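You operate a simulated robot arm through the tools that you are given. There is no shell and no other tool. Be economical: measure what you need, move in short steps, check, and stop when the job is done.

The job below is to be done with a simulated two-armed robot. You get a single attempt, and the scene is never put back.

JOB
Zero the light meter, run it through the tunnel and set the speed by the test chart.
Fine: hold the meter still while pressing its key, lay it on the belt, hands off before the start at 10 m/min; stop the belt when it is out and shut the blue shutter. Lamps and fan stay on.

It is judged by the outcome, as a careful person would: the job done as asked, and still so three seconds after it is handed in. It fails if anything else is knocked over, pushed out of place, dropped, spilled or broken.

ROBOT AND FRAMES
Two 7-joint arms with two-finger parallel grippers on one trunk, on a base that drives. Base frame: it is fixed to the floor where the robot stands at the start and does not move with it; the origin is under the middle of the robot, x ahead of it, y to its left, z up. Units: cm, rad, N and s.
The left shoulder is at the start at [5, 17.7, 112.9], the right one opposite. With the tool pointing down near the work surface each hand reaches from about 22 to 70 cm from the robot's upright axis, wherever it stands, measured 20 degrees to its own side. Places, roughly: belt before the tunnel [-160, -120, 90]; blue height knob [-120, -40, 90]; blue shutter lever [-120, -60, 90]; curing tunnel [-160, -20, 80]; green height knob [-120, -10, 90]; green shutter lever [-120, -20, 90]; grey height knob [-120, 20, 90]; grey shutter lever [-120, 10, 90]; lamp power knob [-110, -90, 130]; red isolator [-110, -90, 90]; speed knob [-110, -70, 130]; tunnel belt switch [-110, -70, 110]; zero key [50, -10, 90]. Payload 3.43 kg a hand.
Tool frame (each hand has its own): the origin (TCP) lies between the finger pads and is the grasp point; the fingertips stand 3.4 cm ahead of it; z points along the fingers, y is the line along which they close. Largest opening 12.8 cm; finger width 2.4, thickness 1.2; the body of the gripper, 4.8 by 13 cm, starts 9.6 cm behind the TCP.
Orientation is that of the tool frame in the base frame, as a unit quaternion [x, y, z, w]. With the fingers straight down and closing along the base's y, the tool's x points along the base's -x, its y along +y and its z along -z.

CONTROLS
- The arms move only by the tool send_rows. It takes "left_increments", "right_increments" or both (then of equal length, played together; a hand with none holds still); each is a list of rows, each a list of 7 numbers: the shift along the tool's x, y, z in cm, then the turn, a rotation vector about the tool's x, y, z in degrees, then the closure in counts, from 0 (fully open) to 255 (shut). In form: [[dx, dy, dz, ax, ay, az, grip], ...]. A call has 1 to 10 rows; each row is the pose to reach, as a shift and turn from the pose commanded when the call began, along the tool's axes at that moment. Rows are played at 5 a second. More than 5 cm and 0.15 rad between two rows, or a gripper value outside its range, and nothing of the call is played. A pose out of reach is approached as far as the arm can. The call stops where the force on the tool passes 40 N (or 10 N more than at its start, if that is more) or the arm is blocked; 0.2 s more then pass. The fingers move at their own pace (about 10.8 cm/s each) and stop on an object; they squeeze with about 27 N. The grip force told is the motor's: it shows also when the fingers shut on nothing. Time passes only in rows, and 0.2 s behind the last, so rows that repeat a pose let the fingers close. The reply holds the time, the measured pose of the TCP, the force on the tool along the base axes, the opening and the grip force, in the units named above and with some noise, with the torque about the TCP (base axes, N m) and any sound that the robot's microphone picked up, and new pictures: "show" is both (left out), scene, wrist or none (wrist: the cameras of the hands that moved).
- Cameras (640 x 400 px; columns grow to the right, rows downward): "scene" is now at [15.96, -1.36, 129.37]; the picture's right is [-0.15, -0.99, 0.00], its down [-0.53, 0.08, -0.84] and it looks along [0.83, -0.13, -0.54] (base axes); focal length 214 px, centre (320, 200). "left" rides on the left gripper at [7.6, 1.1, -16] in its tool frame; the picture's right is [-0.15, 0.99, 0.00], its down [-0.88, -0.13, -0.45] and it looks along [-0.45, -0.07, 0.89] (tool axes); focal length 234 px, centre (320, 200). "right" rides on the right gripper at [7.6, -1.1, -16] in its tool frame; the picture's right is [0.15, 0.99, 0.00], its down [-0.88, 0.13, -0.46] and it looks along [-0.45, 0.07, 0.89] (tool axes); focal length 234 px, centre (320, 200). There is no depth. A picture from a camera that has moved, and an enlarged one, comes with that camera's place and axes in the base frame and with its lens.
- raise_lower(by): slides the trunk up (or, below 0, down) by that many cm; the arms and the scene camera ride with it, the base frame stays. It gives what a move gives, with no picture.
- steer(legs): drives the robot by 1 to 6 legs, each [ahead, turn to the left] in cm and rad, along the robot's own axes; the way and the turn of a leg run together, so that a leg with both is an arc; at most 150 cm and 3.142 rad a leg. The arms and the cameras ride along, it lands a little off, and it stops where it bumps. It gives what a move gives, and a new picture of the scene camera.
- pan_tilt(pan, tilt): turns the head with the scene camera to pan (to the left, within 1.396 rad either way) and tilt (down, from -0.506 to 1.204), counted from straight ahead of the robot. It gives what a move gives, and a new picture of the scene camera.
- enlarge(camera, box): a new picture of the part [left, top, right, bottom] of that camera's present view, enlarged. The clock stands still meanwhile.
- job_done(): hands the job in; it is judged then, once.

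Work in short steps. Places have to be worked out from the pictures, the camera data and where the tool is seen: move nearer, look again, correct. Check each grasp and each placing, and mend what went wrong. You have 120 turns and 260 pictures in all, those below and enlarged ones among them. Open the grippers and draw the arms clear of the work before you hand the job in, unless the task says otherwise; then end with one line.

The tools are called after "Emit:" by a JSON object that holds its "name" and its "arguments". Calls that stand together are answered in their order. send_rows: Moves the arms, as the interface text tells. Its arguments: {"type":"object","properties":{"left_increments":{"type":"array"},"right_increments":{"type":"array"},"show":{"type":"string","enum":["both","scene","wrist","none"]}},"required":[]} The other tools are called the same way: raise_lower (by) slides the trunk up or down; steer (legs) drives the base; pan_tilt (pan, tilt) turns the head that bears the scene camera; enlarge (camera, box) takes an enlarged picture of a part of a camera's view; job_done () hands the job in.

At the start:

```text
t: 0.0
left_tcp_pos: [47.54, 18.03, 119.76]
left_tool_rot: [0.0, 1.0, 0.0, 0.001]
left_contact_force: [0.4, -0.6, -0.8]
left_wrist_torque: [0.0, -0.01, 0.0]
left_gripper_width: 12.8
left_grip_force: 0.2
right_tcp_pos: [40.2, -17.88, 116.19]
right_tool_rot: [0.0, 1.0, -0.001, 0.0]
right_contact_force: [0.0, 0.1, -0.1]
right_wrist_torque: [-0.04, 0.03, 0.0]
right_gripper_width: 12.8
right_grip_force: 0.2
trunk travel left (down, up): [-30.0, 10.1]
robot x, y, heading: [-0.19, 0.21, 0.001]
head pan, tilt: [-0.152, 0.567]
```

scene: 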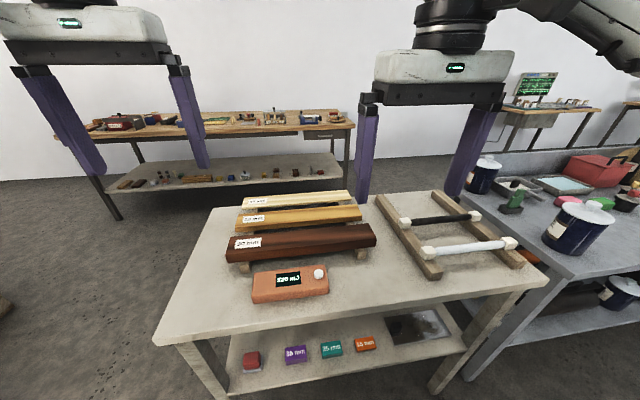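
right: 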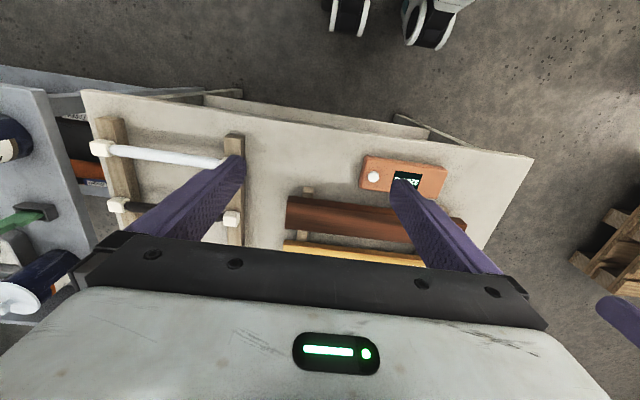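
left: 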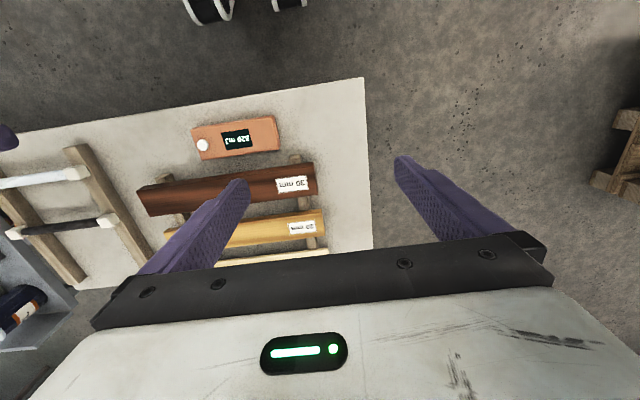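

I see the orange meter with its display and white key on the near table; I take a closer look at it.

Emit:
{"name": "enlarge", "arguments": {"camera": "scene", "box": [220, 180, 400, 310]}}

Emit:
{"name": "enlarge", "arguments": {"camera": "left", "box": [130, 90, 370, 240]}}

```text
3.08 times, centred on (310, 245) of scene
camera zoom: at [15.96, -1.36, 129.37], right [-0.15, -0.99, 0.0], down [-0.53, 0.08, -0.84], along [0.83, -0.13, -0.54], focal length 660 px, centre (351, 62)
```

zoom: 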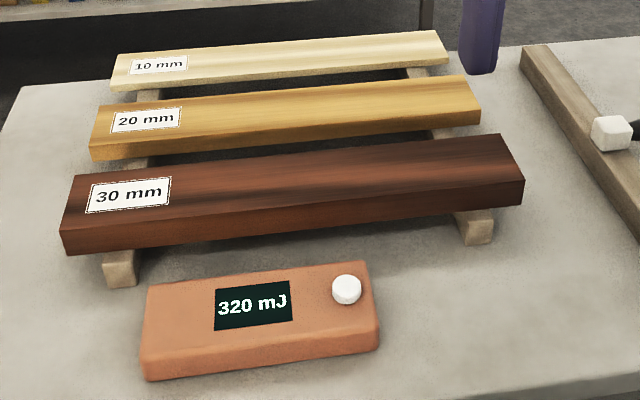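

```text
2.67 times, centred on (250, 165) of left
camera zoom: at [39.9, 19.16, 135.56], right [0.15, 0.99, 0.0], down [0.88, -0.13, 0.46], along [0.45, -0.07, -0.89], focal length 624 px, centre (507, 293)
```

zoom: 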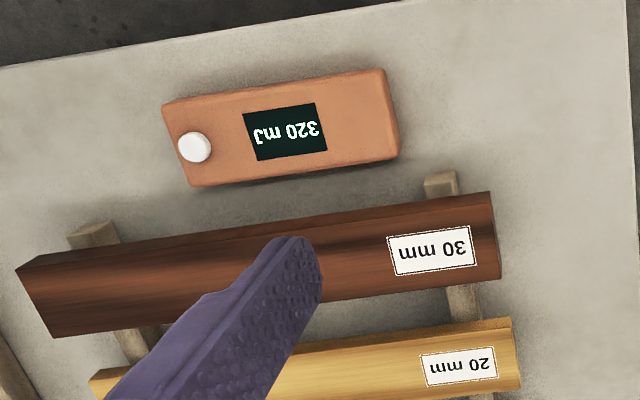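

The meter reads 320 mJ; I judge it about 17 x 6.5 cm, long axis along y, centre near (47.7, 1, 87), key at (48, -6.1, 88.5). I turn the left hand 90° so it closes along x, above the meter's left part.

Emit:
{"name": "send_rows", "arguments": {"left_increments": [[0, -1, 1, 0, 0, 8.5, 0], [0, -2, 2, 0, 0, 17, 0], [0, -3, 3, 0, 0, 25.5, 0], [0, -4, 4, 0, 0, 34, 0], [0, -5, 5, 0, 0, 42.5, 0], [0, -6, 6, 0, 0, 51, 0], [0, -7, 7, 0, 0, 59.5, 0], [0, -8.5, 8, 0, 0, 68, 0], [0, -10, 9, 0, 0, 76.5, 0], [0, -12, 10, 0, 0, 84.5, 0]], "show": "none"}}

Emit:
{"name": "send_rows", "arguments": {"left_increments": [[0, 0, 0, 0, 0, 5.5, 0], [0, 0, 0, 0, 0, 5.5, 0]], "show": "both"}}

```text
t: 2.2
left_tcp_pos: [36.26, 3.39, 107.72]
left_tool_rot: [0.67, 0.742, 0.002, 0.001]
left_contact_force: [1.1, 0.2, -0.4]
left_wrist_torque: [-0.02, -0.01, -0.01]
left_gripper_width: 12.81
left_grip_force: 0.1
left hand out of reach, approached as far as the arm can: row 7, 8, 9, 10
right_tcp_pos: [40.24, -17.99, 116.23]
right_tool_rot: [0.0, 1.0, 0.0, 0.001]
right_contact_force: [-0.6, 0.5, 0.6]
right_wrist_torque: [0.01, 0.06, -0.02]
right_gripper_width: 12.76
right_grip_force: 0.1
trunk travel left (down, up): [-30.0, 10.1]
robot x, y, heading: [-0.32, 0.16, -0.001]
head pan, tilt: [-0.152, 0.567]
```

```text
t: 2.8
left_tcp_pos: [33.53, 3.01, 107.27]
left_tool_rot: [0.707, 0.707, 0.0, 0.0]
left_contact_force: [1.0, -0.7, 0.6]
left_wrist_torque: [-0.01, 0.02, 0.02]
left_gripper_width: 12.8
left_grip_force: 0.0
left hand out of reach, approached as far as the arm can: row 1, 2
right_tcp_pos: [40.25, -17.87, 116.19]
right_tool_rot: [0.0, 1.0, 0.0, 0.0]
right_contact_force: [0.5, -0.3, -0.1]
right_wrist_torque: [0.0, -0.01, -0.02]
right_gripper_width: 12.8
right_grip_force: 0.1
trunk travel left (down, up): [-30.0, 10.1]
robot x, y, heading: [-0.01, 0.12, 0.0]
head pan, tilt: [-0.152, 0.567]
camera scene: at [15.97, -1.35, 129.37], right [-0.15, -0.99, 0.0], down [-0.53, 0.08, -0.84], along [0.83, -0.13, -0.54], focal length 214 px, centre (320, 200)
camera left: at [34.65, 10.53, 123.13], right [0.99, -0.15, 0.0], down [-0.13, -0.88, 0.46], along [-0.07, -0.45, -0.89], focal length 234 px, centre (320, 200)
```

scene: 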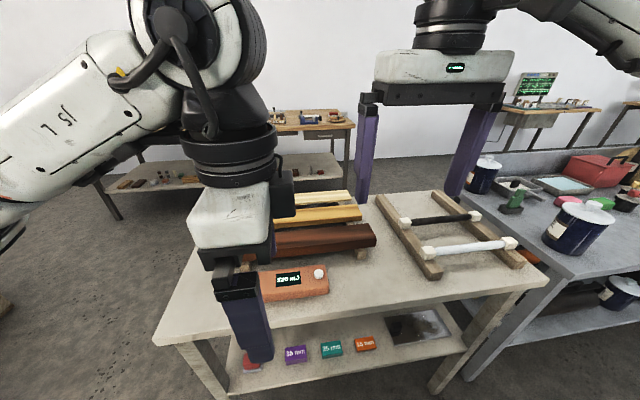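
left: 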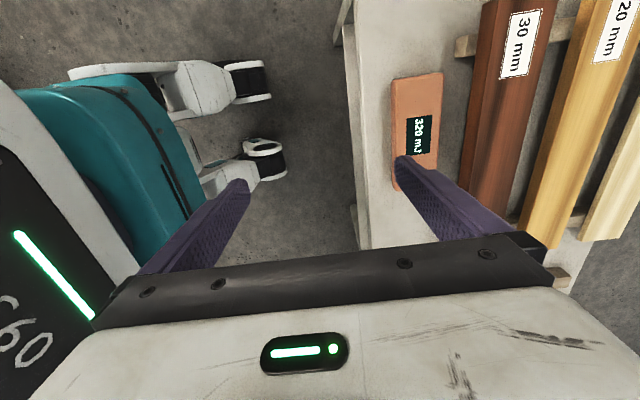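

The turned left hand could not reach x = 47 at this height, so I test whether reach is better lower down, keeping clear above the boards.

Emit:
{"name": "send_rows", "arguments": {"left_increments": [[0, 2, 3, 0, 0, 0, 0], [0, 4, 6, 0, 0, 0, 0], [0, 8, 7, 0, 0, 0, 0], [0, 12, 7, 0, 0, 0, 0]], "show": "wrist"}}

```text
t: 3.8
left_tcp_pos: [33.98, 3.04, 104.07]
left_tool_rot: [0.706, 0.708, 0.0, 0.001]
left_contact_force: [0.3, -0.7, -0.6]
left_wrist_torque: [0.0, 0.03, 0.01]
left_gripper_width: 12.78
left_grip_force: 0.1
left hand out of reach, approached as far as the arm can: row 1, 2, 3, 4
right_tcp_pos: [40.29, -17.98, 116.21]
right_tool_rot: [0.0, 1.0, 0.0, 0.0]
right_contact_force: [0.6, 0.7, -0.4]
right_wrist_torque: [0.0, 0.0, 0.03]
right_gripper_width: 12.81
right_grip_force: 0.1
trunk travel left (down, up): [-30.0, 10.1]
robot x, y, heading: [0.07, -0.01, -0.0]
head pan, tilt: [-0.152, 0.567]
camera left: at [35.02, 10.53, 119.89], right [0.99, -0.14, 0.0], down [-0.13, -0.88, 0.46], along [-0.06, -0.45, -0.89], focal length 234 px, centre (320, 200)
```

left: 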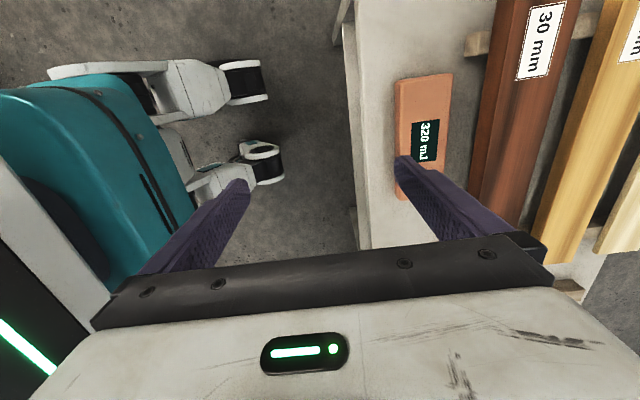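

A wrist limit blocks this. I'll turn the left hand back about halfway, then drive to about (5, 35) facing the meter diagonally so only a ~50° wrist turn is needed.

Emit:
{"name": "send_rows", "arguments": {"left_increments": [[0, 0, 0, 0, 0, -8, 0], [0, 0, -2, 0, 0, -16, 0], [0, 0, -4, 0, 0, -24, 0], [0, 0, -6, 0, 0, -32, 0], [0, 0, -8, 0, 0, -40, 0]], "show": "none"}}

Emit:
{"name": "steer", "arguments": {"legs": [[0, 1.43], [35, 0], [0, -2.1]]}}

```text
t: 5.0
left_tcp_pos: [34.21, 2.85, 112.4]
left_tool_rot: [0.423, 0.906, 0.0, 0.0]
left_contact_force: [0.0, 0.7, 0.3]
left_wrist_torque: [-0.01, 0.01, -0.02]
left_gripper_width: 12.77
left_grip_force: 0.0
right_tcp_pos: [40.17, -17.92, 116.28]
right_tool_rot: [0.0, 1.0, 0.0, -0.001]
right_contact_force: [0.3, -0.4, 0.0]
right_wrist_torque: [0.01, 0.0, 0.01]
right_gripper_width: 12.83
right_grip_force: 0.0
trunk travel left (down, up): [-30.0, 10.1]
robot x, y, heading: [0.1, 0.05, -0.001]
head pan, tilt: [-0.152, 0.567]
```

```text
t: 15.7
left_tcp_pos: [33.94, 15.64, 112.44]
left_tool_rot: [0.695, 0.719, 0.0, 0.001]
left_contact_force: [0.0, -0.3, 0.6]
left_wrist_torque: [-0.04, 0.03, 0.03]
left_gripper_width: 12.8
left_grip_force: 0.1
right_tcp_pos: [25.83, -4.49, 116.05]
right_tool_rot: [0.326, 0.945, 0.0, -0.001]
right_contact_force: [0.6, 0.0, -0.6]
right_wrist_torque: [-0.02, -0.01, -0.05]
right_gripper_width: 12.8
right_grip_force: 0.0
trunk travel left (down, up): [-30.0, 10.1]
robot x, y, heading: [5.45, 34.62, -0.668]
head pan, tilt: [-0.152, 0.567]
camera scene: at [16.94, 23.56, 129.37], right [-0.73, -0.69, 0.0], down [-0.37, 0.39, -0.84], along [0.58, -0.61, -0.54], focal length 214 px, centre (320, 200)
```

scene: 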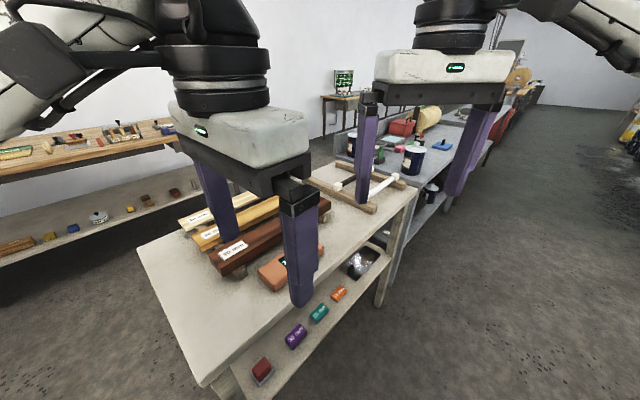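

Now the hand already closes along x. I move it above the meter's left part at a safe height.

Emit:
{"name": "send_rows", "arguments": {"left_increments": [[-2.8, 3.4, 2.5, 0, 0, 2, 0], [-5.6, 6.7, 5, 0, 0, 2, 0], [-8.3, 10, 7, 0, 0, 2, 0], [-11.1, 13.4, 10, 0, 0, 2, 0], [-11.1, 13.4, 10, 0, 0, 2, 0]]}}

```text
refused: row 1 steps farther than a row can; nothing moved
```

Step slightly too long; I use smaller ones.

Emit:
{"name": "send_rows", "arguments": {"left_increments": [[-2.2, 2.7, 2, 0, 0, 2, 0], [-4.4, 5.4, 4, 0, 0, 2, 0], [-6.6, 8.1, 6, 0, 0, 2, 0], [-8.8, 10.8, 8, 0, 0, 2, 0], [-11.1, 13.4, 10, 0, 0, 2, 0], [-11.1, 13.4, 10, 0, 0, 2, 0]]}}

```text
t: 17.1
left_tcp_pos: [47.84, 5.06, 102.47]
left_tool_rot: [0.707, 0.707, 0.001, 0.001]
left_contact_force: [-0.1, -0.3, -0.5]
left_wrist_torque: [0.0, 0.0, -0.01]
left_gripper_width: 12.8
left_grip_force: 0.0
right_tcp_pos: [25.92, -4.5, 116.27]
right_tool_rot: [0.326, 0.945, -0.001, 0.0]
right_contact_force: [0.1, 0.3, 0.4]
right_wrist_torque: [0.01, 0.02, 0.01]
right_gripper_width: 12.82
right_grip_force: 0.2
trunk travel left (down, up): [-30.0, 10.1]
robot x, y, heading: [5.43, 34.14, -0.663]
head pan, tilt: [-0.152, 0.567]
camera scene: at [16.94, 23.58, 129.38], right [-0.73, -0.69, 0.0], down [-0.37, 0.39, -0.84], along [0.58, -0.61, -0.54], focal length 214 px, centre (320, 200)
camera left: at [48.86, 12.55, 118.31], right [0.99, -0.15, 0.0], down [-0.13, -0.88, 0.46], along [-0.07, -0.45, -0.89], focal length 234 px, centre (320, 200)
```

scene: 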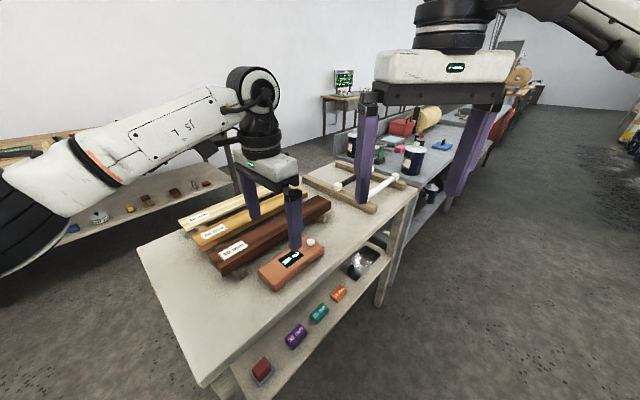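
left: 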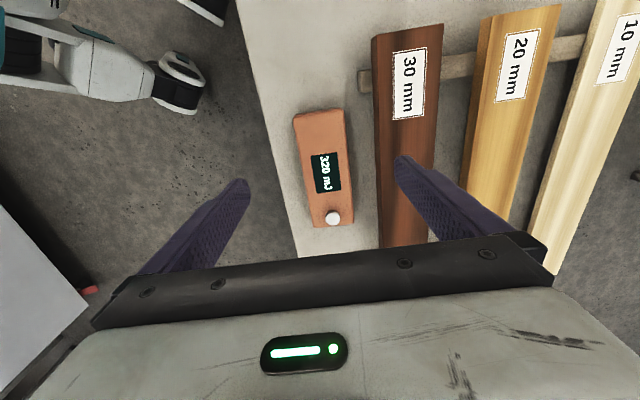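

Meter spans x 45.3–51.3 at its sides, the board's near edge is at x≈54.4, so I preset an opening of ~8.2 cm, centre on x=48.2 and lower partway to check.

Emit:
{"name": "send_rows", "arguments": {"left_increments": [[0, 0.35, 0, 0, 0, 0, 92], [0, 0.35, 2, 0, 0, 0, 92], [0, 0.35, 4, 0, 0, 0, 92], [0, 0.35, 6, 0, 0, 0, 92]]}}

Emit:
{"name": "enlarge", "arguments": {"camera": "scene", "box": [200, 170, 380, 300]}}

```text
t: 18.1
left_tcp_pos: [48.04, 4.78, 96.54]
left_tool_rot: [0.708, 0.707, 0.0, 0.001]
left_contact_force: [0.0, -0.3, -0.4]
left_wrist_torque: [0.02, 0.01, 0.04]
left_gripper_width: 8.18
left_grip_force: 0.1
right_tcp_pos: [26.02, -4.64, 116.2]
right_tool_rot: [0.326, 0.945, 0.001, 0.0]
right_contact_force: [0.1, 0.5, -0.6]
right_wrist_torque: [0.01, -0.01, 0.02]
right_gripper_width: 12.8
right_grip_force: 0.1
trunk travel left (down, up): [-30.0, 10.1]
robot x, y, heading: [5.28, 34.65, -0.667]
head pan, tilt: [-0.152, 0.567]
camera scene: at [16.96, 23.56, 129.37], right [-0.73, -0.69, 0.0], down [-0.37, 0.39, -0.84], along [0.58, -0.61, -0.54], focal length 214 px, centre (320, 200)
camera left: at [49.2, 12.43, 112.41], right [0.99, -0.15, 0.0], down [-0.13, -0.88, 0.46], along [-0.07, -0.45, -0.89], focal length 234 px, centre (320, 200)
```

scene: 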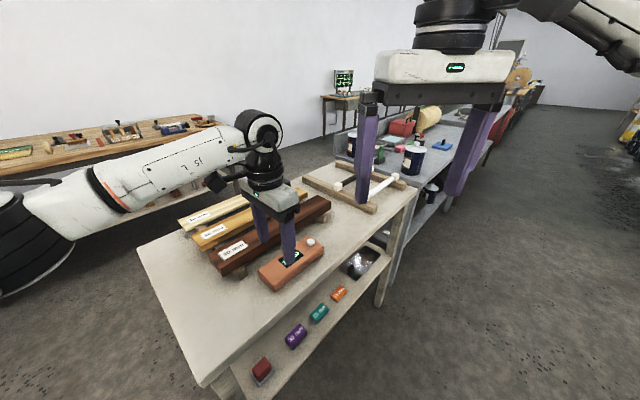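
left: 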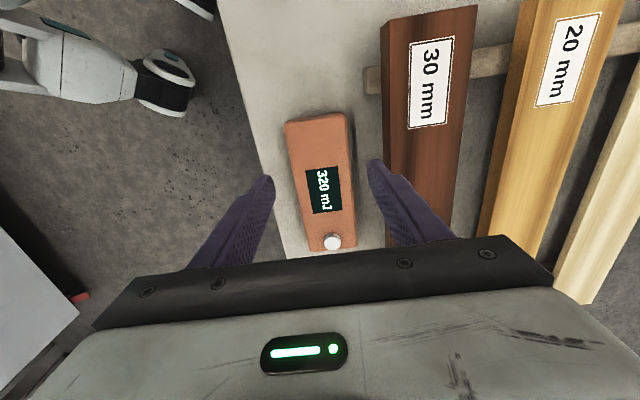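

```text
3.08 times, centred on (290, 235) of scene
camera zoom: at [16.96, 23.56, 129.37], right [-0.73, -0.69, 0.0], down [-0.37, 0.39, -0.84], along [0.58, -0.61, -0.54], focal length 660 px, centre (412, 92)
```

zoom: 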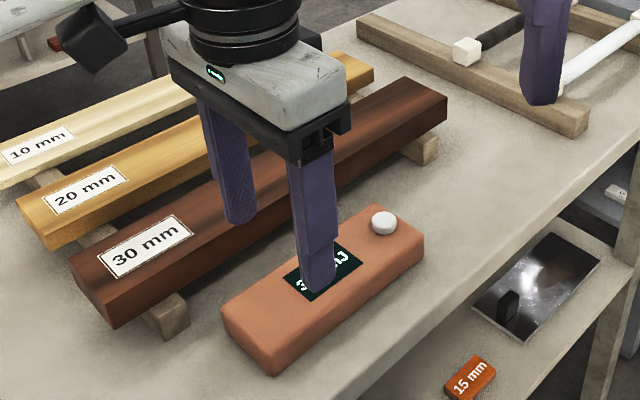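

Alignment looks right with the far finger between meter and board; I lower further with a check picture.

Emit:
{"name": "send_rows", "arguments": {"left_increments": [[0, 0.1, 1.5, 0, 0, 0, 92], [0, 0.1, 3, 0, 0, 0, 92], [0, 0.1, 4, 0, 0, 0, 92]], "show": "wrist"}}

Emit:
{"name": "enlarge", "arguments": {"camera": "scene", "box": [230, 190, 350, 290]}}

```text
t: 18.9
left_tcp_pos: [48.4, 4.8, 92.66]
left_tool_rot: [0.707, 0.707, 0.0, 0.0]
left_contact_force: [-1.0, -0.3, -0.3]
left_wrist_torque: [0.04, -0.01, 0.0]
left_gripper_width: 8.18
left_grip_force: 0.1
right_tcp_pos: [25.87, -4.54, 116.06]
right_tool_rot: [0.325, 0.946, 0.0, 0.0]
right_contact_force: [0.1, 0.5, 0.2]
right_wrist_torque: [-0.01, 0.0, 0.0]
right_gripper_width: 12.79
right_grip_force: 0.0
trunk travel left (down, up): [-30.0, 10.1]
robot x, y, heading: [5.48, 33.88, -0.661]
head pan, tilt: [-0.152, 0.567]
camera left: at [49.42, 12.5, 108.48], right [0.99, -0.15, 0.0], down [-0.13, -0.88, 0.46], along [-0.07, -0.45, -0.89], focal length 234 px, centre (320, 200)
```

left: 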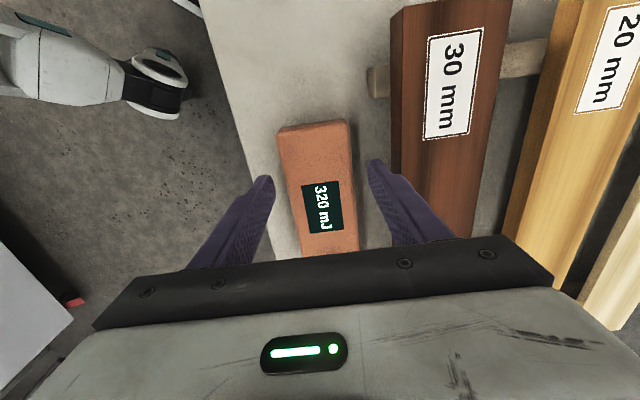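

```text
4.00 times, centred on (290, 240) of scene
camera zoom: at [16.96, 23.56, 129.37], right [-0.73, -0.69, 0.0], down [-0.37, 0.39, -0.84], along [0.58, -0.61, -0.54], focal length 858 px, centre (440, 40)
```

zoom: 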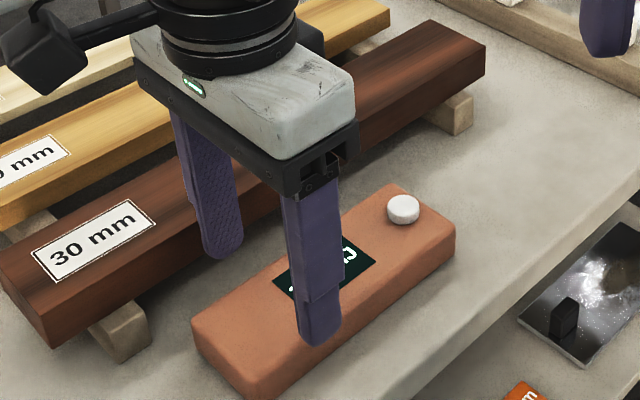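

Clear on both sides. I go down to tip height ~86.2 and close gently.

Emit:
{"name": "send_rows", "arguments": {"left_increments": [[0, -0.1, 1.5, 0, 0, 0, 92], [0, -0.1, 3, 0, 0, 0, 92], [0, -0.1, 3, 0, 0, 0, 110], [0, -0.1, 3, 0, 0, 0, 125], [0, -0.1, 3, 0, 0, 0, 150], [0, -0.1, 3, 0, 0, 0, 150]], "show": "wrist"}}

Emit:
{"name": "enlarge", "arguments": {"camera": "scene", "box": [230, 190, 350, 290]}}

```text
t: 20.3
left_tcp_pos: [48.21, 4.98, 89.71]
left_tool_rot: [0.707, 0.707, 0.0, 0.0]
left_contact_force: [-0.6, 0.0, 0.5]
left_wrist_torque: [-0.13, 0.0, -0.07]
left_gripper_width: 6.57
left_grip_force: 26.5
right_tcp_pos: [25.89, -4.49, 116.14]
right_tool_rot: [0.326, 0.946, 0.0, 0.0]
right_contact_force: [-0.3, 0.5, 0.4]
right_wrist_torque: [0.02, 0.01, -0.01]
right_gripper_width: 12.79
right_grip_force: 0.1
trunk travel left (down, up): [-30.0, 10.1]
robot x, y, heading: [5.25, 34.27, -0.663]
head pan, tilt: [-0.152, 0.567]
camera left: at [49.23, 12.57, 105.42], right [0.99, -0.15, 0.0], down [-0.13, -0.88, 0.46], along [-0.07, -0.45, -0.89], focal length 234 px, centre (320, 200)
```

left: 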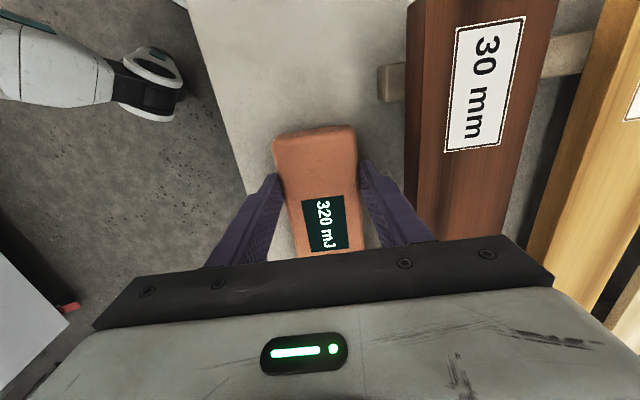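

```text
4.00 times, centred on (290, 240) of scene
camera zoom: at [16.95, 23.56, 129.37], right [-0.73, -0.69, 0.0], down [-0.37, 0.39, -0.84], along [0.58, -0.61, -0.54], focal length 858 px, centre (440, 40)
```

zoom: 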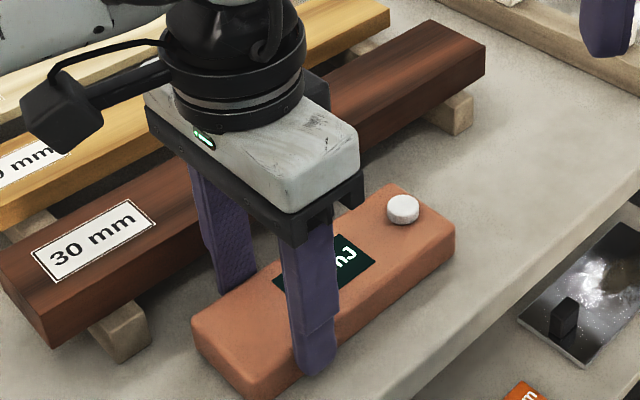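

The meter is held (6.6 cm wide, 26 N). Now the right hand: shut its fingers, turn it in line with the base axes, and bring it beside the key.

Emit:
{"name": "send_rows", "arguments": {"right_increments": [[-3.4, 0.2, 0, 0, 0, -7.6, 100], [-6.8, 0.5, 0, 0, 0, -15.2, 255], [-10.2, 0.7, 1, 0, 0, -22.8, 255], [-13.5, 0.9, 3, 0, 0, -30.4, 255], [-16.9, 1.15, 6, 0, 0, -38, 255], [-16.9, 1.15, 6, 0, 0, -38, 255]]}}

```text
t: 21.7
left_tcp_pos: [48.14, 5.04, 89.64]
left_tool_rot: [0.707, 0.707, 0.0, 0.0]
left_contact_force: [1.0, 1.6, 1.5]
left_wrist_torque: [-0.42, 0.13, 0.02]
left_gripper_width: 6.54
left_grip_force: 26.8
right_tcp_pos: [38.07, -11.44, 109.51]
right_tool_rot: [0.0, 1.0, -0.001, 0.001]
right_contact_force: [0.0, 0.4, 0.1]
right_wrist_torque: [0.02, -0.01, 0.0]
right_gripper_width: 0.0
right_grip_force: 27.1
right hand out of reach, approached as far as the arm can: row 5, 6
trunk travel left (down, up): [-30.0, 10.1]
robot x, y, heading: [5.48, 34.29, -0.665]
head pan, tilt: [-0.152, 0.567]
camera scene: at [16.97, 23.59, 129.38], right [-0.73, -0.69, 0.0], down [-0.37, 0.39, -0.84], along [0.58, -0.61, -0.54], focal length 214 px, centre (320, 200)
camera right: at [30.59, -12.46, 125.35], right [-0.15, 0.99, 0.0], down [0.88, 0.13, 0.46], along [0.45, 0.07, -0.89], focal length 234 px, centre (320, 200)
```

scene: 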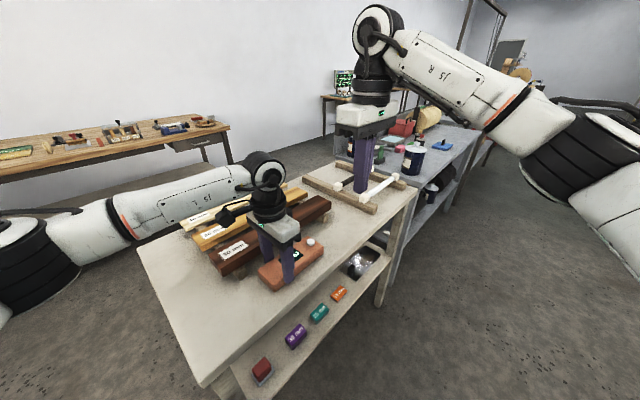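
right: 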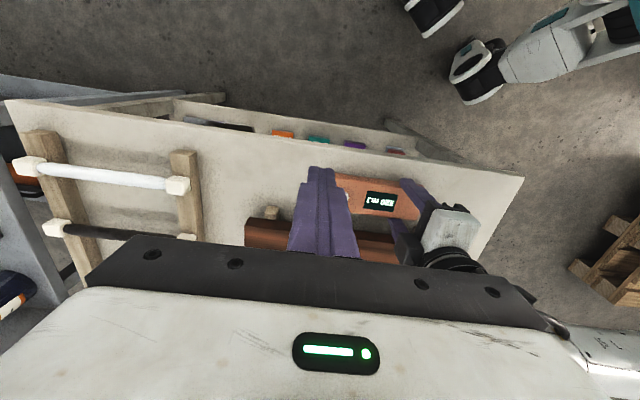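

The right hand is near a reach limit sideways, but the key is closer in; without tilt there is still ~2 cm between the gripper bodies. I move it to hover above the key.

Emit:
{"name": "send_rows", "arguments": {"right_increments": [[-2.5, 1.2, 2.4, 0, 0, 0, 255], [-5, 2.4, 4.8, 0, 0, 0, 255], [-7.5, 3.6, 7, 0, 0, 0, 255], [-9.9, 5.0, 9, 0, 0, 0, 255], [-9.9, 5.0, 9, 0, 0, 0, 255]]}}

Emit:
{"name": "enlarge", "arguments": {"camera": "scene", "box": [230, 180, 350, 280]}}

```text
t: 22.9
left_tcp_pos: [48.16, 4.93, 89.59]
left_tool_rot: [0.707, 0.708, 0.001, 0.0]
left_contact_force: [0.3, -0.3, 0.5]
left_wrist_torque: [-0.04, 0.07, 0.0]
left_gripper_width: 6.55
left_grip_force: 26.6
right_tcp_pos: [42.46, -9.4, 105.08]
right_tool_rot: [0.004, 1.0, 0.001, 0.0]
right_contact_force: [0.1, -0.6, 0.1]
right_wrist_torque: [0.03, -0.01, 0.01]
right_gripper_width: 0.02
right_grip_force: 26.8
right hand out of reach, approached as far as the arm can: row 2, 3, 4, 5
trunk travel left (down, up): [-30.0, 10.1]
robot x, y, heading: [4.91, 34.42, -0.66]
head pan, tilt: [-0.152, 0.567]
camera scene: at [16.96, 23.56, 129.37], right [-0.73, -0.69, 0.0], down [-0.37, 0.39, -0.84], along [0.58, -0.61, -0.54], focal length 214 px, centre (320, 200)
camera right: at [34.98, -10.4, 120.97], right [-0.14, 0.99, 0.0], down [0.88, 0.12, 0.46], along [0.45, 0.07, -0.89], focal length 234 px, centre (320, 200)
```

scene: 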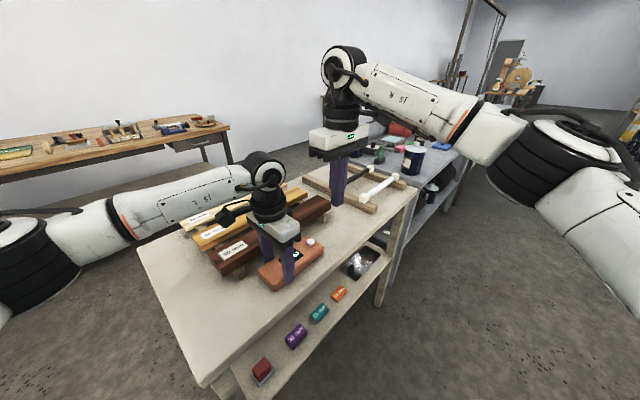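
right: 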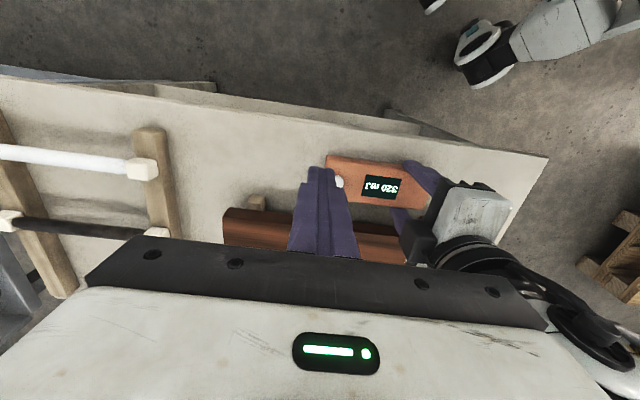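

```text
4.00 times, centred on (290, 230) of scene
camera zoom: at [16.96, 23.56, 129.37], right [-0.73, -0.69, 0.0], down [-0.37, 0.39, -0.84], along [0.58, -0.61, -0.54], focal length 858 px, centre (440, 80)
```

zoom: 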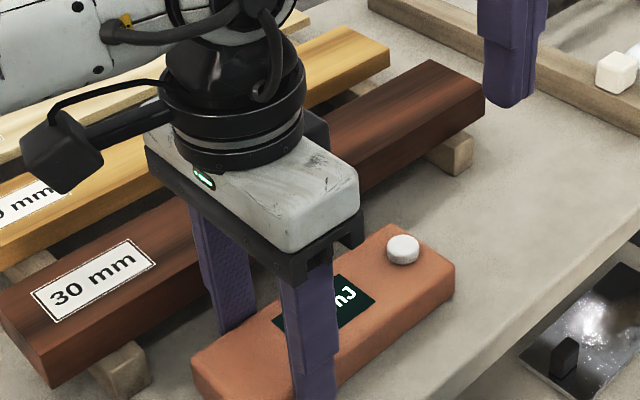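

The wrist is high here; reach grows lower down. I descend first, then move forward.

Emit:
{"name": "send_rows", "arguments": {"right_increments": [[0, 0, 2.5, 0, 0, 0, 255], [0, 0, 5, 0, 0, 0, 255], [0, 0, 8, 0, 0, 0, 255], [-2.8, 1.5, 8, 0, 0, 0, 255], [-5.6, 3.2, 8, 0, 0, 0, 255], [-5.6, 3.2, 8, 0, 0, 0, 255]]}}

Emit:
{"name": "enlarge", "arguments": {"camera": "scene", "box": [230, 180, 350, 280]}}

```text
t: 24.3
left_tcp_pos: [48.16, 4.96, 89.6]
left_tool_rot: [0.707, 0.707, 0.0, 0.0]
left_contact_force: [0.8, 0.6, 0.0]
left_wrist_torque: [-0.09, 0.02, 0.0]
left_gripper_width: 6.55
left_grip_force: 26.7
right_tcp_pos: [45.95, -7.41, 97.15]
right_tool_rot: [0.001, 1.0, 0.001, 0.0]
right_contact_force: [-0.8, -0.3, -0.1]
right_wrist_torque: [0.0, 0.0, 0.0]
right_gripper_width: 0.01
right_grip_force: 27.1
right hand out of reach, approached as far as the arm can: row 5, 6
trunk travel left (down, up): [-30.0, 10.1]
robot x, y, heading: [5.31, 34.78, -0.66]
head pan, tilt: [-0.152, 0.567]
camera scene: at [16.96, 23.56, 129.37], right [-0.73, -0.69, 0.0], down [-0.37, 0.39, -0.84], along [0.58, -0.61, -0.54], focal length 214 px, centre (320, 200)
camera right: at [38.58, -8.54, 112.89], right [-0.15, 0.99, 0.0], down [0.88, 0.13, 0.46], along [0.45, 0.07, -0.89], focal length 234 px, centre (320, 200)
```

scene: 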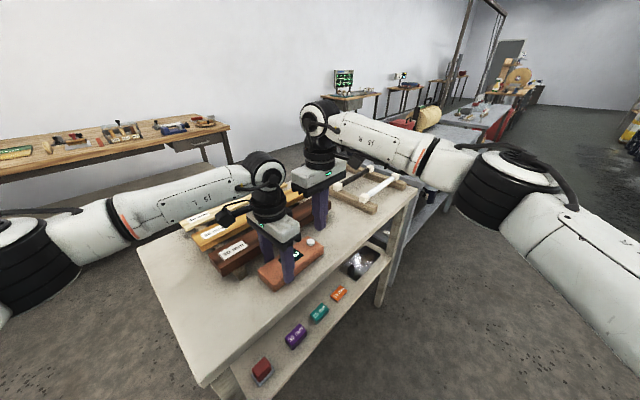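
right: 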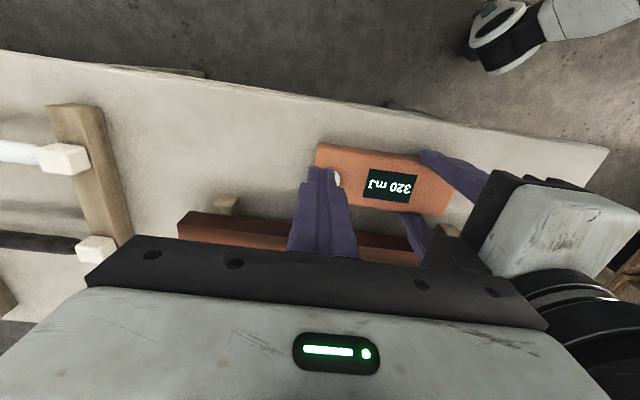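

```text
4.00 times, centred on (290, 230) of scene
camera zoom: at [16.96, 23.56, 129.37], right [-0.73, -0.69, 0.0], down [-0.37, 0.39, -0.84], along [0.58, -0.61, -0.54], focal length 858 px, centre (440, 80)
```

zoom: 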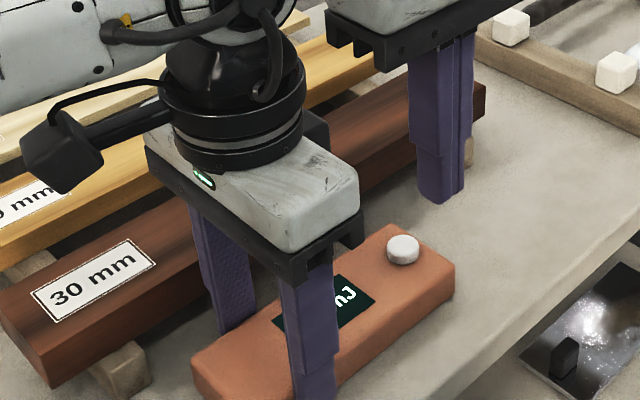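

Nearly there: tip ~2 cm short in x. I descend to ~1.5 cm above the key's top and slide over it.

Emit:
{"name": "send_rows", "arguments": {"right_increments": [[0, 0, 1.5, 0, 0, 0, 255], [0, 0, 2.8, 0, 0, 0, 255], [-1, 0.6, 2.8, 0, 0, 0, 255], [-2.1, 1.2, 2.8, 0, 0, 0, 255], [-2.1, 1.2, 2.8, 0, 0, 0, 255]]}}

Emit:
{"name": "enlarge", "arguments": {"camera": "scene", "box": [230, 180, 350, 280]}}

```text
t: 25.5
left_tcp_pos: [48.13, 5.1, 89.72]
left_tool_rot: [0.707, 0.707, 0.0, 0.0]
left_contact_force: [0.4, 0.4, -0.3]
left_wrist_torque: [0.01, 0.05, 0.02]
left_gripper_width: 6.55
left_grip_force: 27.2
right_tcp_pos: [46.9, -7.04, 94.22]
right_tool_rot: [0.004, 1.0, 0.0, 0.001]
right_contact_force: [0.8, 0.3, -0.4]
right_wrist_torque: [-0.01, -0.02, 0.01]
right_gripper_width: 0.0
right_grip_force: 27.1
right hand out of reach, approached as far as the arm can: row 4, 5
trunk travel left (down, up): [-30.0, 10.1]
robot x, y, heading: [5.5, 33.7, -0.664]
head pan, tilt: [-0.152, 0.567]
camera scene: at [16.96, 23.56, 129.37], right [-0.73, -0.69, 0.0], down [-0.37, 0.39, -0.84], along [0.58, -0.61, -0.54], focal length 214 px, centre (320, 200)
camera right: at [39.46, -8.07, 110.04], right [-0.14, 0.99, 0.0], down [0.88, 0.12, 0.46], along [0.45, 0.06, -0.89], focal length 234 px, centre (320, 200)
```

scene: 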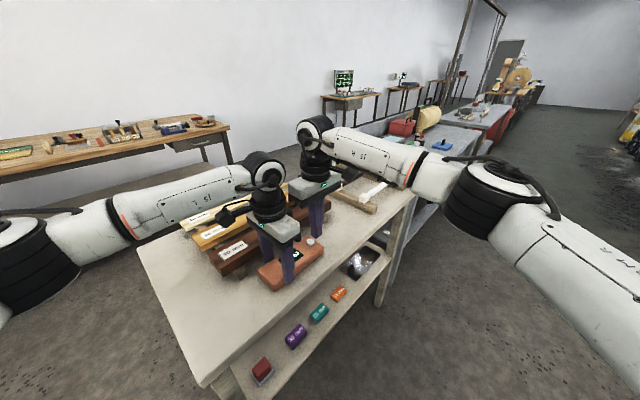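
right: 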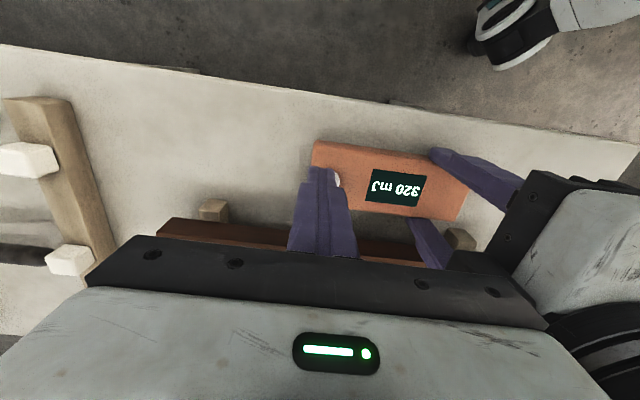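

```text
4.00 times, centred on (290, 230) of scene
camera zoom: at [16.96, 23.56, 129.37], right [-0.73, -0.69, 0.0], down [-0.37, 0.39, -0.84], along [0.58, -0.61, -0.54], focal length 858 px, centre (440, 80)
```

zoom: 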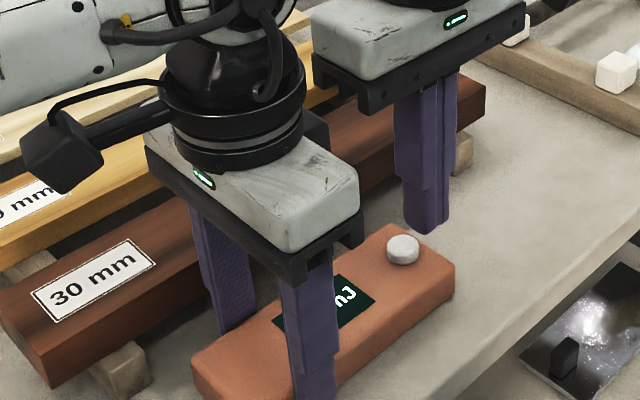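

The tip needs ~1.2 cm more in x and y. I tilt the hand 12° (wrist back toward the robot) to gain the reach.

Emit:
{"name": "send_rows", "arguments": {"right_increments": [[0, 0, 0, 0, -6, 0, 255], [0, 0, 0, 0, -12, 0, 255], [-0.3, 0.5, 0, 0, -12, 0, 255], [-0.5, 1.1, 0, 0, -12, 0, 255], [-0.5, 1.1, 0, 0, -12, 0, 255]], "show": "wrist"}}

Emit:
{"name": "enlarge", "arguments": {"camera": "scene", "box": [230, 180, 350, 280]}}

```text
t: 26.7
left_tcp_pos: [48.12, 5.02, 89.55]
left_tool_rot: [0.707, 0.707, 0.0, 0.0]
left_contact_force: [-0.7, 0.2, 0.2]
left_wrist_torque: [-0.01, 0.04, 0.02]
left_gripper_width: 6.53
left_grip_force: 27.3
right_tcp_pos: [47.53, -5.9, 94.2]
right_tool_rot: [0.0, 0.994, 0.0, 0.105]
right_contact_force: [0.9, 0.5, -0.2]
right_wrist_torque: [0.01, 0.0, 0.03]
right_gripper_width: 0.0
right_grip_force: 27.3
trunk travel left (down, up): [-30.0, 10.1]
robot x, y, heading: [5.18, 34.61, -0.665]
head pan, tilt: [-0.152, 0.567]
camera right: at [36.98, -6.96, 108.19], right [-0.14, 0.99, -0.03], down [0.77, 0.13, 0.63], along [0.63, 0.07, -0.78], focal length 234 px, centre (320, 200)
```

right: 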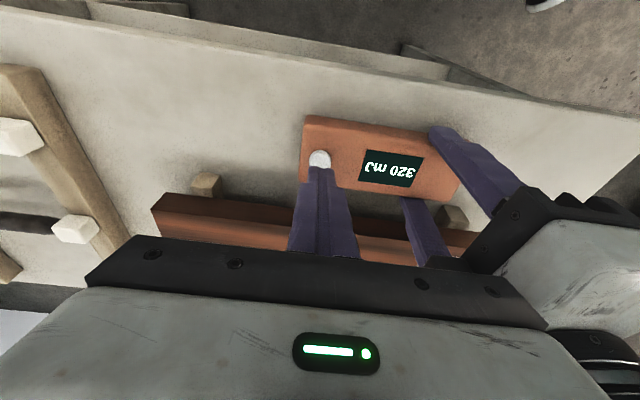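

```text
4.00 times, centred on (290, 230) of scene
camera zoom: at [16.96, 23.56, 129.37], right [-0.73, -0.69, 0.0], down [-0.37, 0.39, -0.84], along [0.58, -0.61, -0.54], focal length 858 px, centre (440, 80)
```

zoom: 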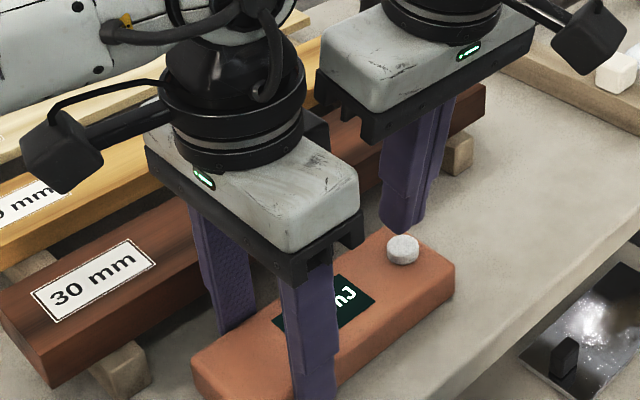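

The tip is right above the key (48.2, -5.9, 90.9). I press down in small steps and check the display.

Emit:
{"name": "send_rows", "arguments": {"right_increments": [[0.17, 0, 0.78, 0, 0, 0, 255], [0.25, 0, 1.17, 0, 0, 0, 255], [0.31, 0, 1.47, 0, 0, 0, 255], [0.35, 0, 1.66, 0, 0, 0, 255]], "show": "wrist"}}

Emit:
{"name": "enlarge", "arguments": {"camera": "scene", "box": [230, 180, 350, 280]}}

```text
t: 27.6
left_tcp_pos: [48.17, 5.08, 89.47]
left_tool_rot: [0.705, 0.709, 0.002, 0.001]
left_contact_force: [0.4, 0.4, 5.3]
left_wrist_torque: [0.76, 0.41, 0.31]
left_gripper_width: 6.57
left_grip_force: 27.4
right_tcp_pos: [47.64, -5.83, 93.6]
right_tool_rot: [0.0, 0.994, 0.002, 0.112]
right_contact_force: [-3.3, -0.5, 6.9]
right_wrist_torque: [0.42, -0.28, 0.3]
right_gripper_width: 0.01
right_grip_force: 27.0
trunk travel left (down, up): [-30.0, 10.1]
robot x, y, heading: [5.04, 34.28, -0.668]
head pan, tilt: [-0.152, 0.567]
stopped in row 4 (right hand): the force on the tool passed its limit (the readings are from after the stop); the commanded pose is now the measured one
camera right: at [36.9, -6.98, 107.3], right [-0.14, 0.99, -0.03], down [0.76, 0.13, 0.64], along [0.64, 0.07, -0.77], focal length 234 px, centre (320, 200)
```

right: 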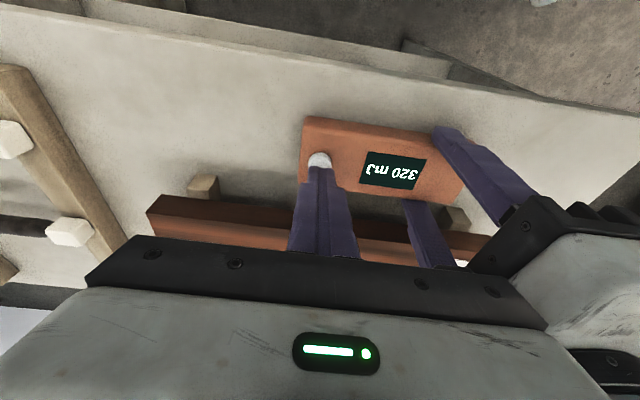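

```text
4.00 times, centred on (290, 230) of scene
camera zoom: at [16.81, 23.59, 129.39], right [-0.73, -0.69, 0.0], down [-0.37, 0.39, -0.84], along [0.58, -0.61, -0.54], focal length 858 px, centre (440, 80)
```

zoom: 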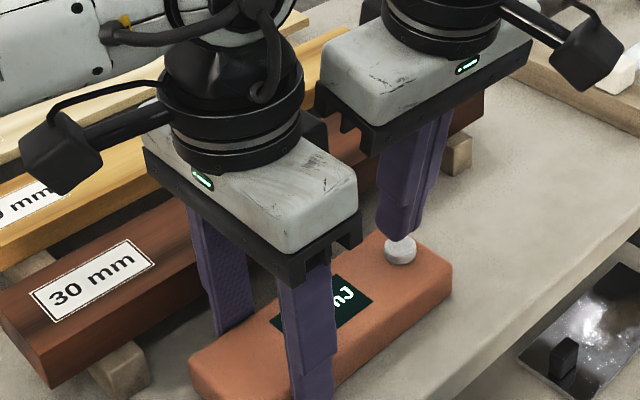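

The key was met at tip height ~90 and the force limit tripped briefly; display still 320. I press again more gently and hold.

Emit:
{"name": "send_rows", "arguments": {"right_increments": [[0.02, 0, 0.1, 0, 0, 0, 255], [0.04, 0, 0.2, 0, 0, 0, 255], [0.05, 0, 0.25, 0, 0, 0, 255], [0.05, 0, 0.25, 0, 0, 0, 255], [0.05, 0, 0.25, 0, 0, 0, 255], [0.05, 0, 0.25, 0, 0, 0, 255], [0.05, 0, 0.25, 0, 0, 0, 255]], "show": "wrist"}}

Emit:
{"name": "enlarge", "arguments": {"camera": "scene", "box": [250, 200, 330, 265]}}

```text
t: 29.2
left_tcp_pos: [48.21, 5.04, 89.46]
left_tool_rot: [0.706, 0.708, 0.002, 0.0]
left_contact_force: [6.3, -6.0, -1.0]
left_wrist_torque: [0.93, 0.79, 0.35]
left_gripper_width: 6.59
left_grip_force: 27.1
right_tcp_pos: [47.76, -5.77, 93.45]
right_tool_rot: [0.0, 0.993, 0.001, 0.114]
right_contact_force: [-8.4, -0.3, 27.1]
right_wrist_torque: [1.73, -0.43, 0.47]
right_gripper_width: 0.0
right_grip_force: 27.0
trunk travel left (down, up): [-30.0, 10.1]
robot x, y, heading: [5.19, 34.28, -0.668]
head pan, tilt: [-0.152, 0.567]
camera right: at [36.88, -6.96, 107.17], right [-0.14, 0.99, -0.03], down [0.75, 0.13, 0.64], along [0.64, 0.07, -0.76], focal length 234 px, centre (320, 200)
```

right: 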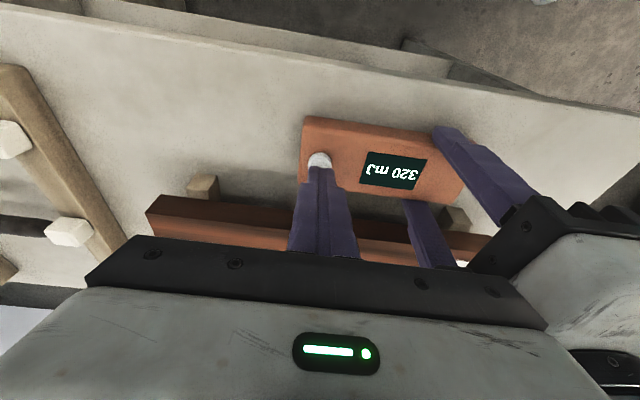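

```text
6.15 times, centred on (290, 232) of scene
camera zoom: at [16.75, 23.6, 129.41], right [-0.73, -0.69, 0.0], down [-0.37, 0.39, -0.84], along [0.58, -0.61, -0.54], focal length 1320 px, centre (505, 0)
```

zoom: 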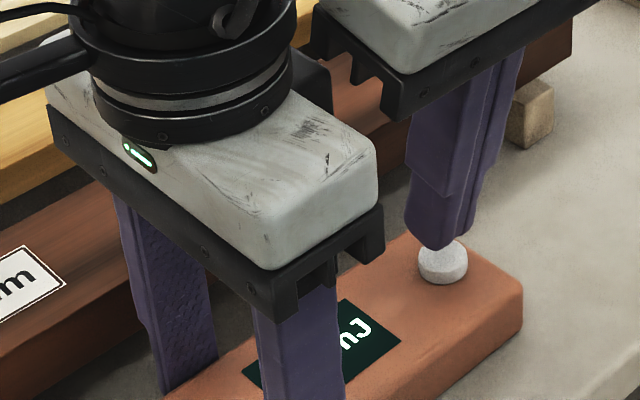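

The torque (about 6 cm lever in y) shows the right gripper body is resting on the left one rather than the key taking the load. I back off and will press with only the left-side finger of the partly opened right gripper, shifting its body away in -y.

Emit:
{"name": "send_rows", "arguments": {"right_increments": [[-0.3, 0, -1.6, 0, 0, 0, 255], [-0.3, -1, -1.6, 0, 0, 0, 215], [0.5, -2.05, -1.6, 0, -4, 0, 175], [1.02, -2.05, -1.57, 0, -8, 0, 175], [1.02, -2.05, -1.57, 0, -8, 0, 175]], "show": "wrist"}}

Emit:
{"name": "enlarge", "arguments": {"camera": "scene", "box": [240, 190, 340, 265]}}

Emit:
{"name": "enlarge", "arguments": {"camera": "left", "box": [220, 100, 440, 260]}}

```text
t: 30.4
left_tcp_pos: [48.14, 5.12, 89.46]
left_tool_rot: [0.706, 0.709, 0.001, 0.001]
left_contact_force: [-2.3, 1.1, 6.4]
left_wrist_torque: [0.19, -0.15, 0.03]
left_gripper_width: 6.55
left_grip_force: 27.1
right_tcp_pos: [46.25, -7.94, 94.51]
right_tool_rot: [0.0, 0.983, 0.002, 0.181]
right_contact_force: [-0.2, -0.5, 0.1]
right_wrist_torque: [0.05, 0.0, 0.0]
right_gripper_width: 4.01
right_grip_force: 0.0
trunk travel left (down, up): [-30.0, 10.1]
robot x, y, heading: [4.92, 34.29, -0.659]
head pan, tilt: [-0.152, 0.567]
camera right: at [33.69, -9.07, 106.64], right [-0.14, 0.99, -0.05], down [0.66, 0.13, 0.74], along [0.74, 0.07, -0.67], focal length 234 px, centre (320, 200)
```

right: 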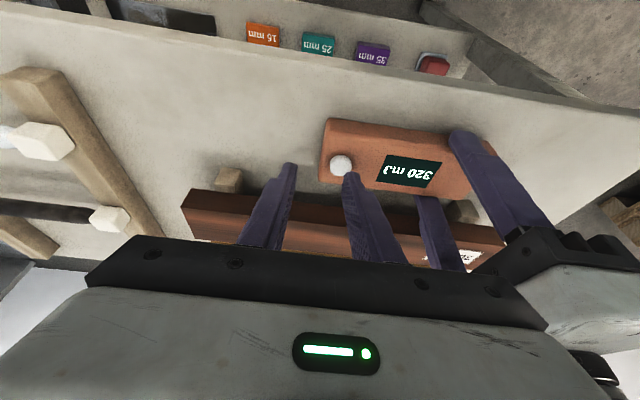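

```text
5.33 times, centred on (290, 228) of scene
camera zoom: at [16.86, 23.59, 129.39], right [-0.73, -0.69, 0.0], down [-0.37, 0.39, -0.84], along [0.58, -0.61, -0.54], focal length 1144 px, centre (480, 53)
```

zoom: 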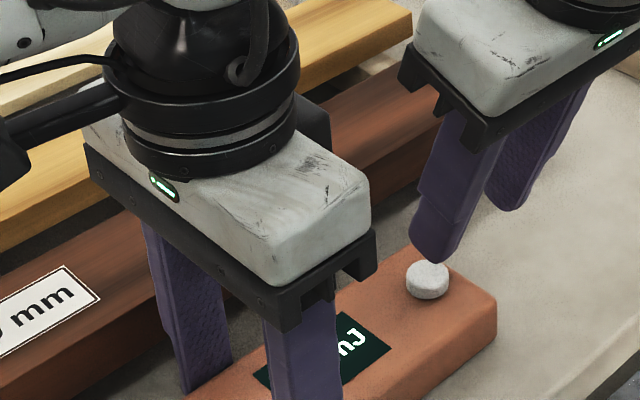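

```text
2.50 times, centred on (330, 180) of left
camera zoom: at [49.22, 12.6, 105.34], right [0.99, -0.14, 0.0], down [-0.13, -0.88, 0.45], along [-0.06, -0.45, -0.89], focal length 585 px, centre (295, 250)
```

zoom: 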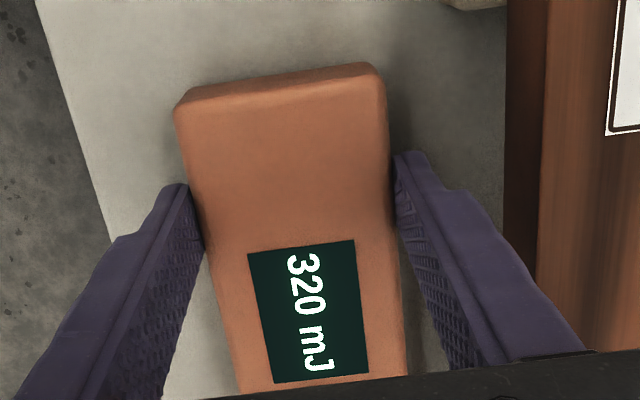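

Triangulating again, the key top is near (47.9, -5.7, 89). I shift the pressing finger over it and press down in small steps with a hold.

Emit:
{"name": "send_rows", "arguments": {"right_increments": [[-0.75, -0.4, 0.28, 0, 0, 0, 175], [-0.5, -0.4, 0.94, 0, 0, 0, 175], [-0.32, -0.4, 1.4, 0, 0, 0, 175], [-0.22, -0.4, 1.68, 0, 0, 0, 175], [-0.15, -0.4, 1.87, 0, 0, 0, 175], [-0.08, -0.4, 2.06, 0, 0, 0, 175], [-0.04, -0.4, 2.15, 0, 0, 0, 175]], "show": "wrist"}}

Emit:
{"name": "enlarge", "arguments": {"camera": "scene", "box": [240, 190, 340, 265]}}

```text
t: 32.0
left_tcp_pos: [48.15, 4.99, 89.57]
left_tool_rot: [0.706, 0.708, 0.002, 0.001]
left_contact_force: [-2.2, -0.3, 7.9]
left_wrist_torque: [-0.02, 0.14, -0.1]
left_gripper_width: 6.54
left_grip_force: 27.2
right_tcp_pos: [47.12, -8.19, 92.52]
right_tool_rot: [0.001, 0.984, 0.002, 0.18]
right_contact_force: [-0.2, -1.2, -0.3]
right_wrist_torque: [0.02, -0.01, 0.01]
right_gripper_width: 4.03
right_grip_force: 0.1
trunk travel left (down, up): [-30.0, 10.1]
robot x, y, heading: [5.08, 34.46, -0.664]
head pan, tilt: [-0.152, 0.567]
camera right: at [34.5, -9.35, 104.59], right [-0.14, 0.99, -0.05], down [0.66, 0.13, 0.74], along [0.74, 0.07, -0.67], focal length 234 px, centre (320, 200)
```

right: 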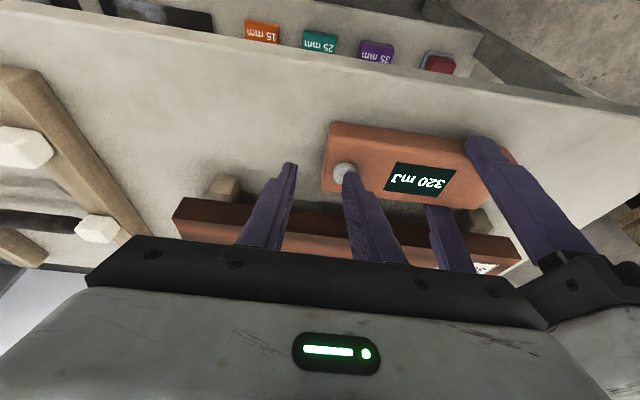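

```text
5.33 times, centred on (290, 228) of scene
camera zoom: at [16.86, 23.59, 129.39], right [-0.73, -0.69, 0.0], down [-0.37, 0.39, -0.84], along [0.58, -0.61, -0.54], focal length 1144 px, centre (480, 53)
```

zoom: 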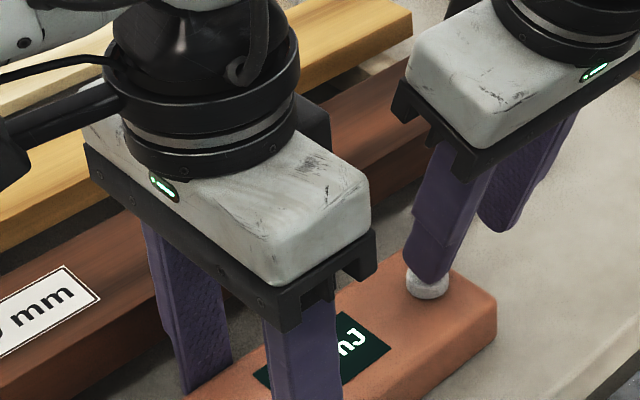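

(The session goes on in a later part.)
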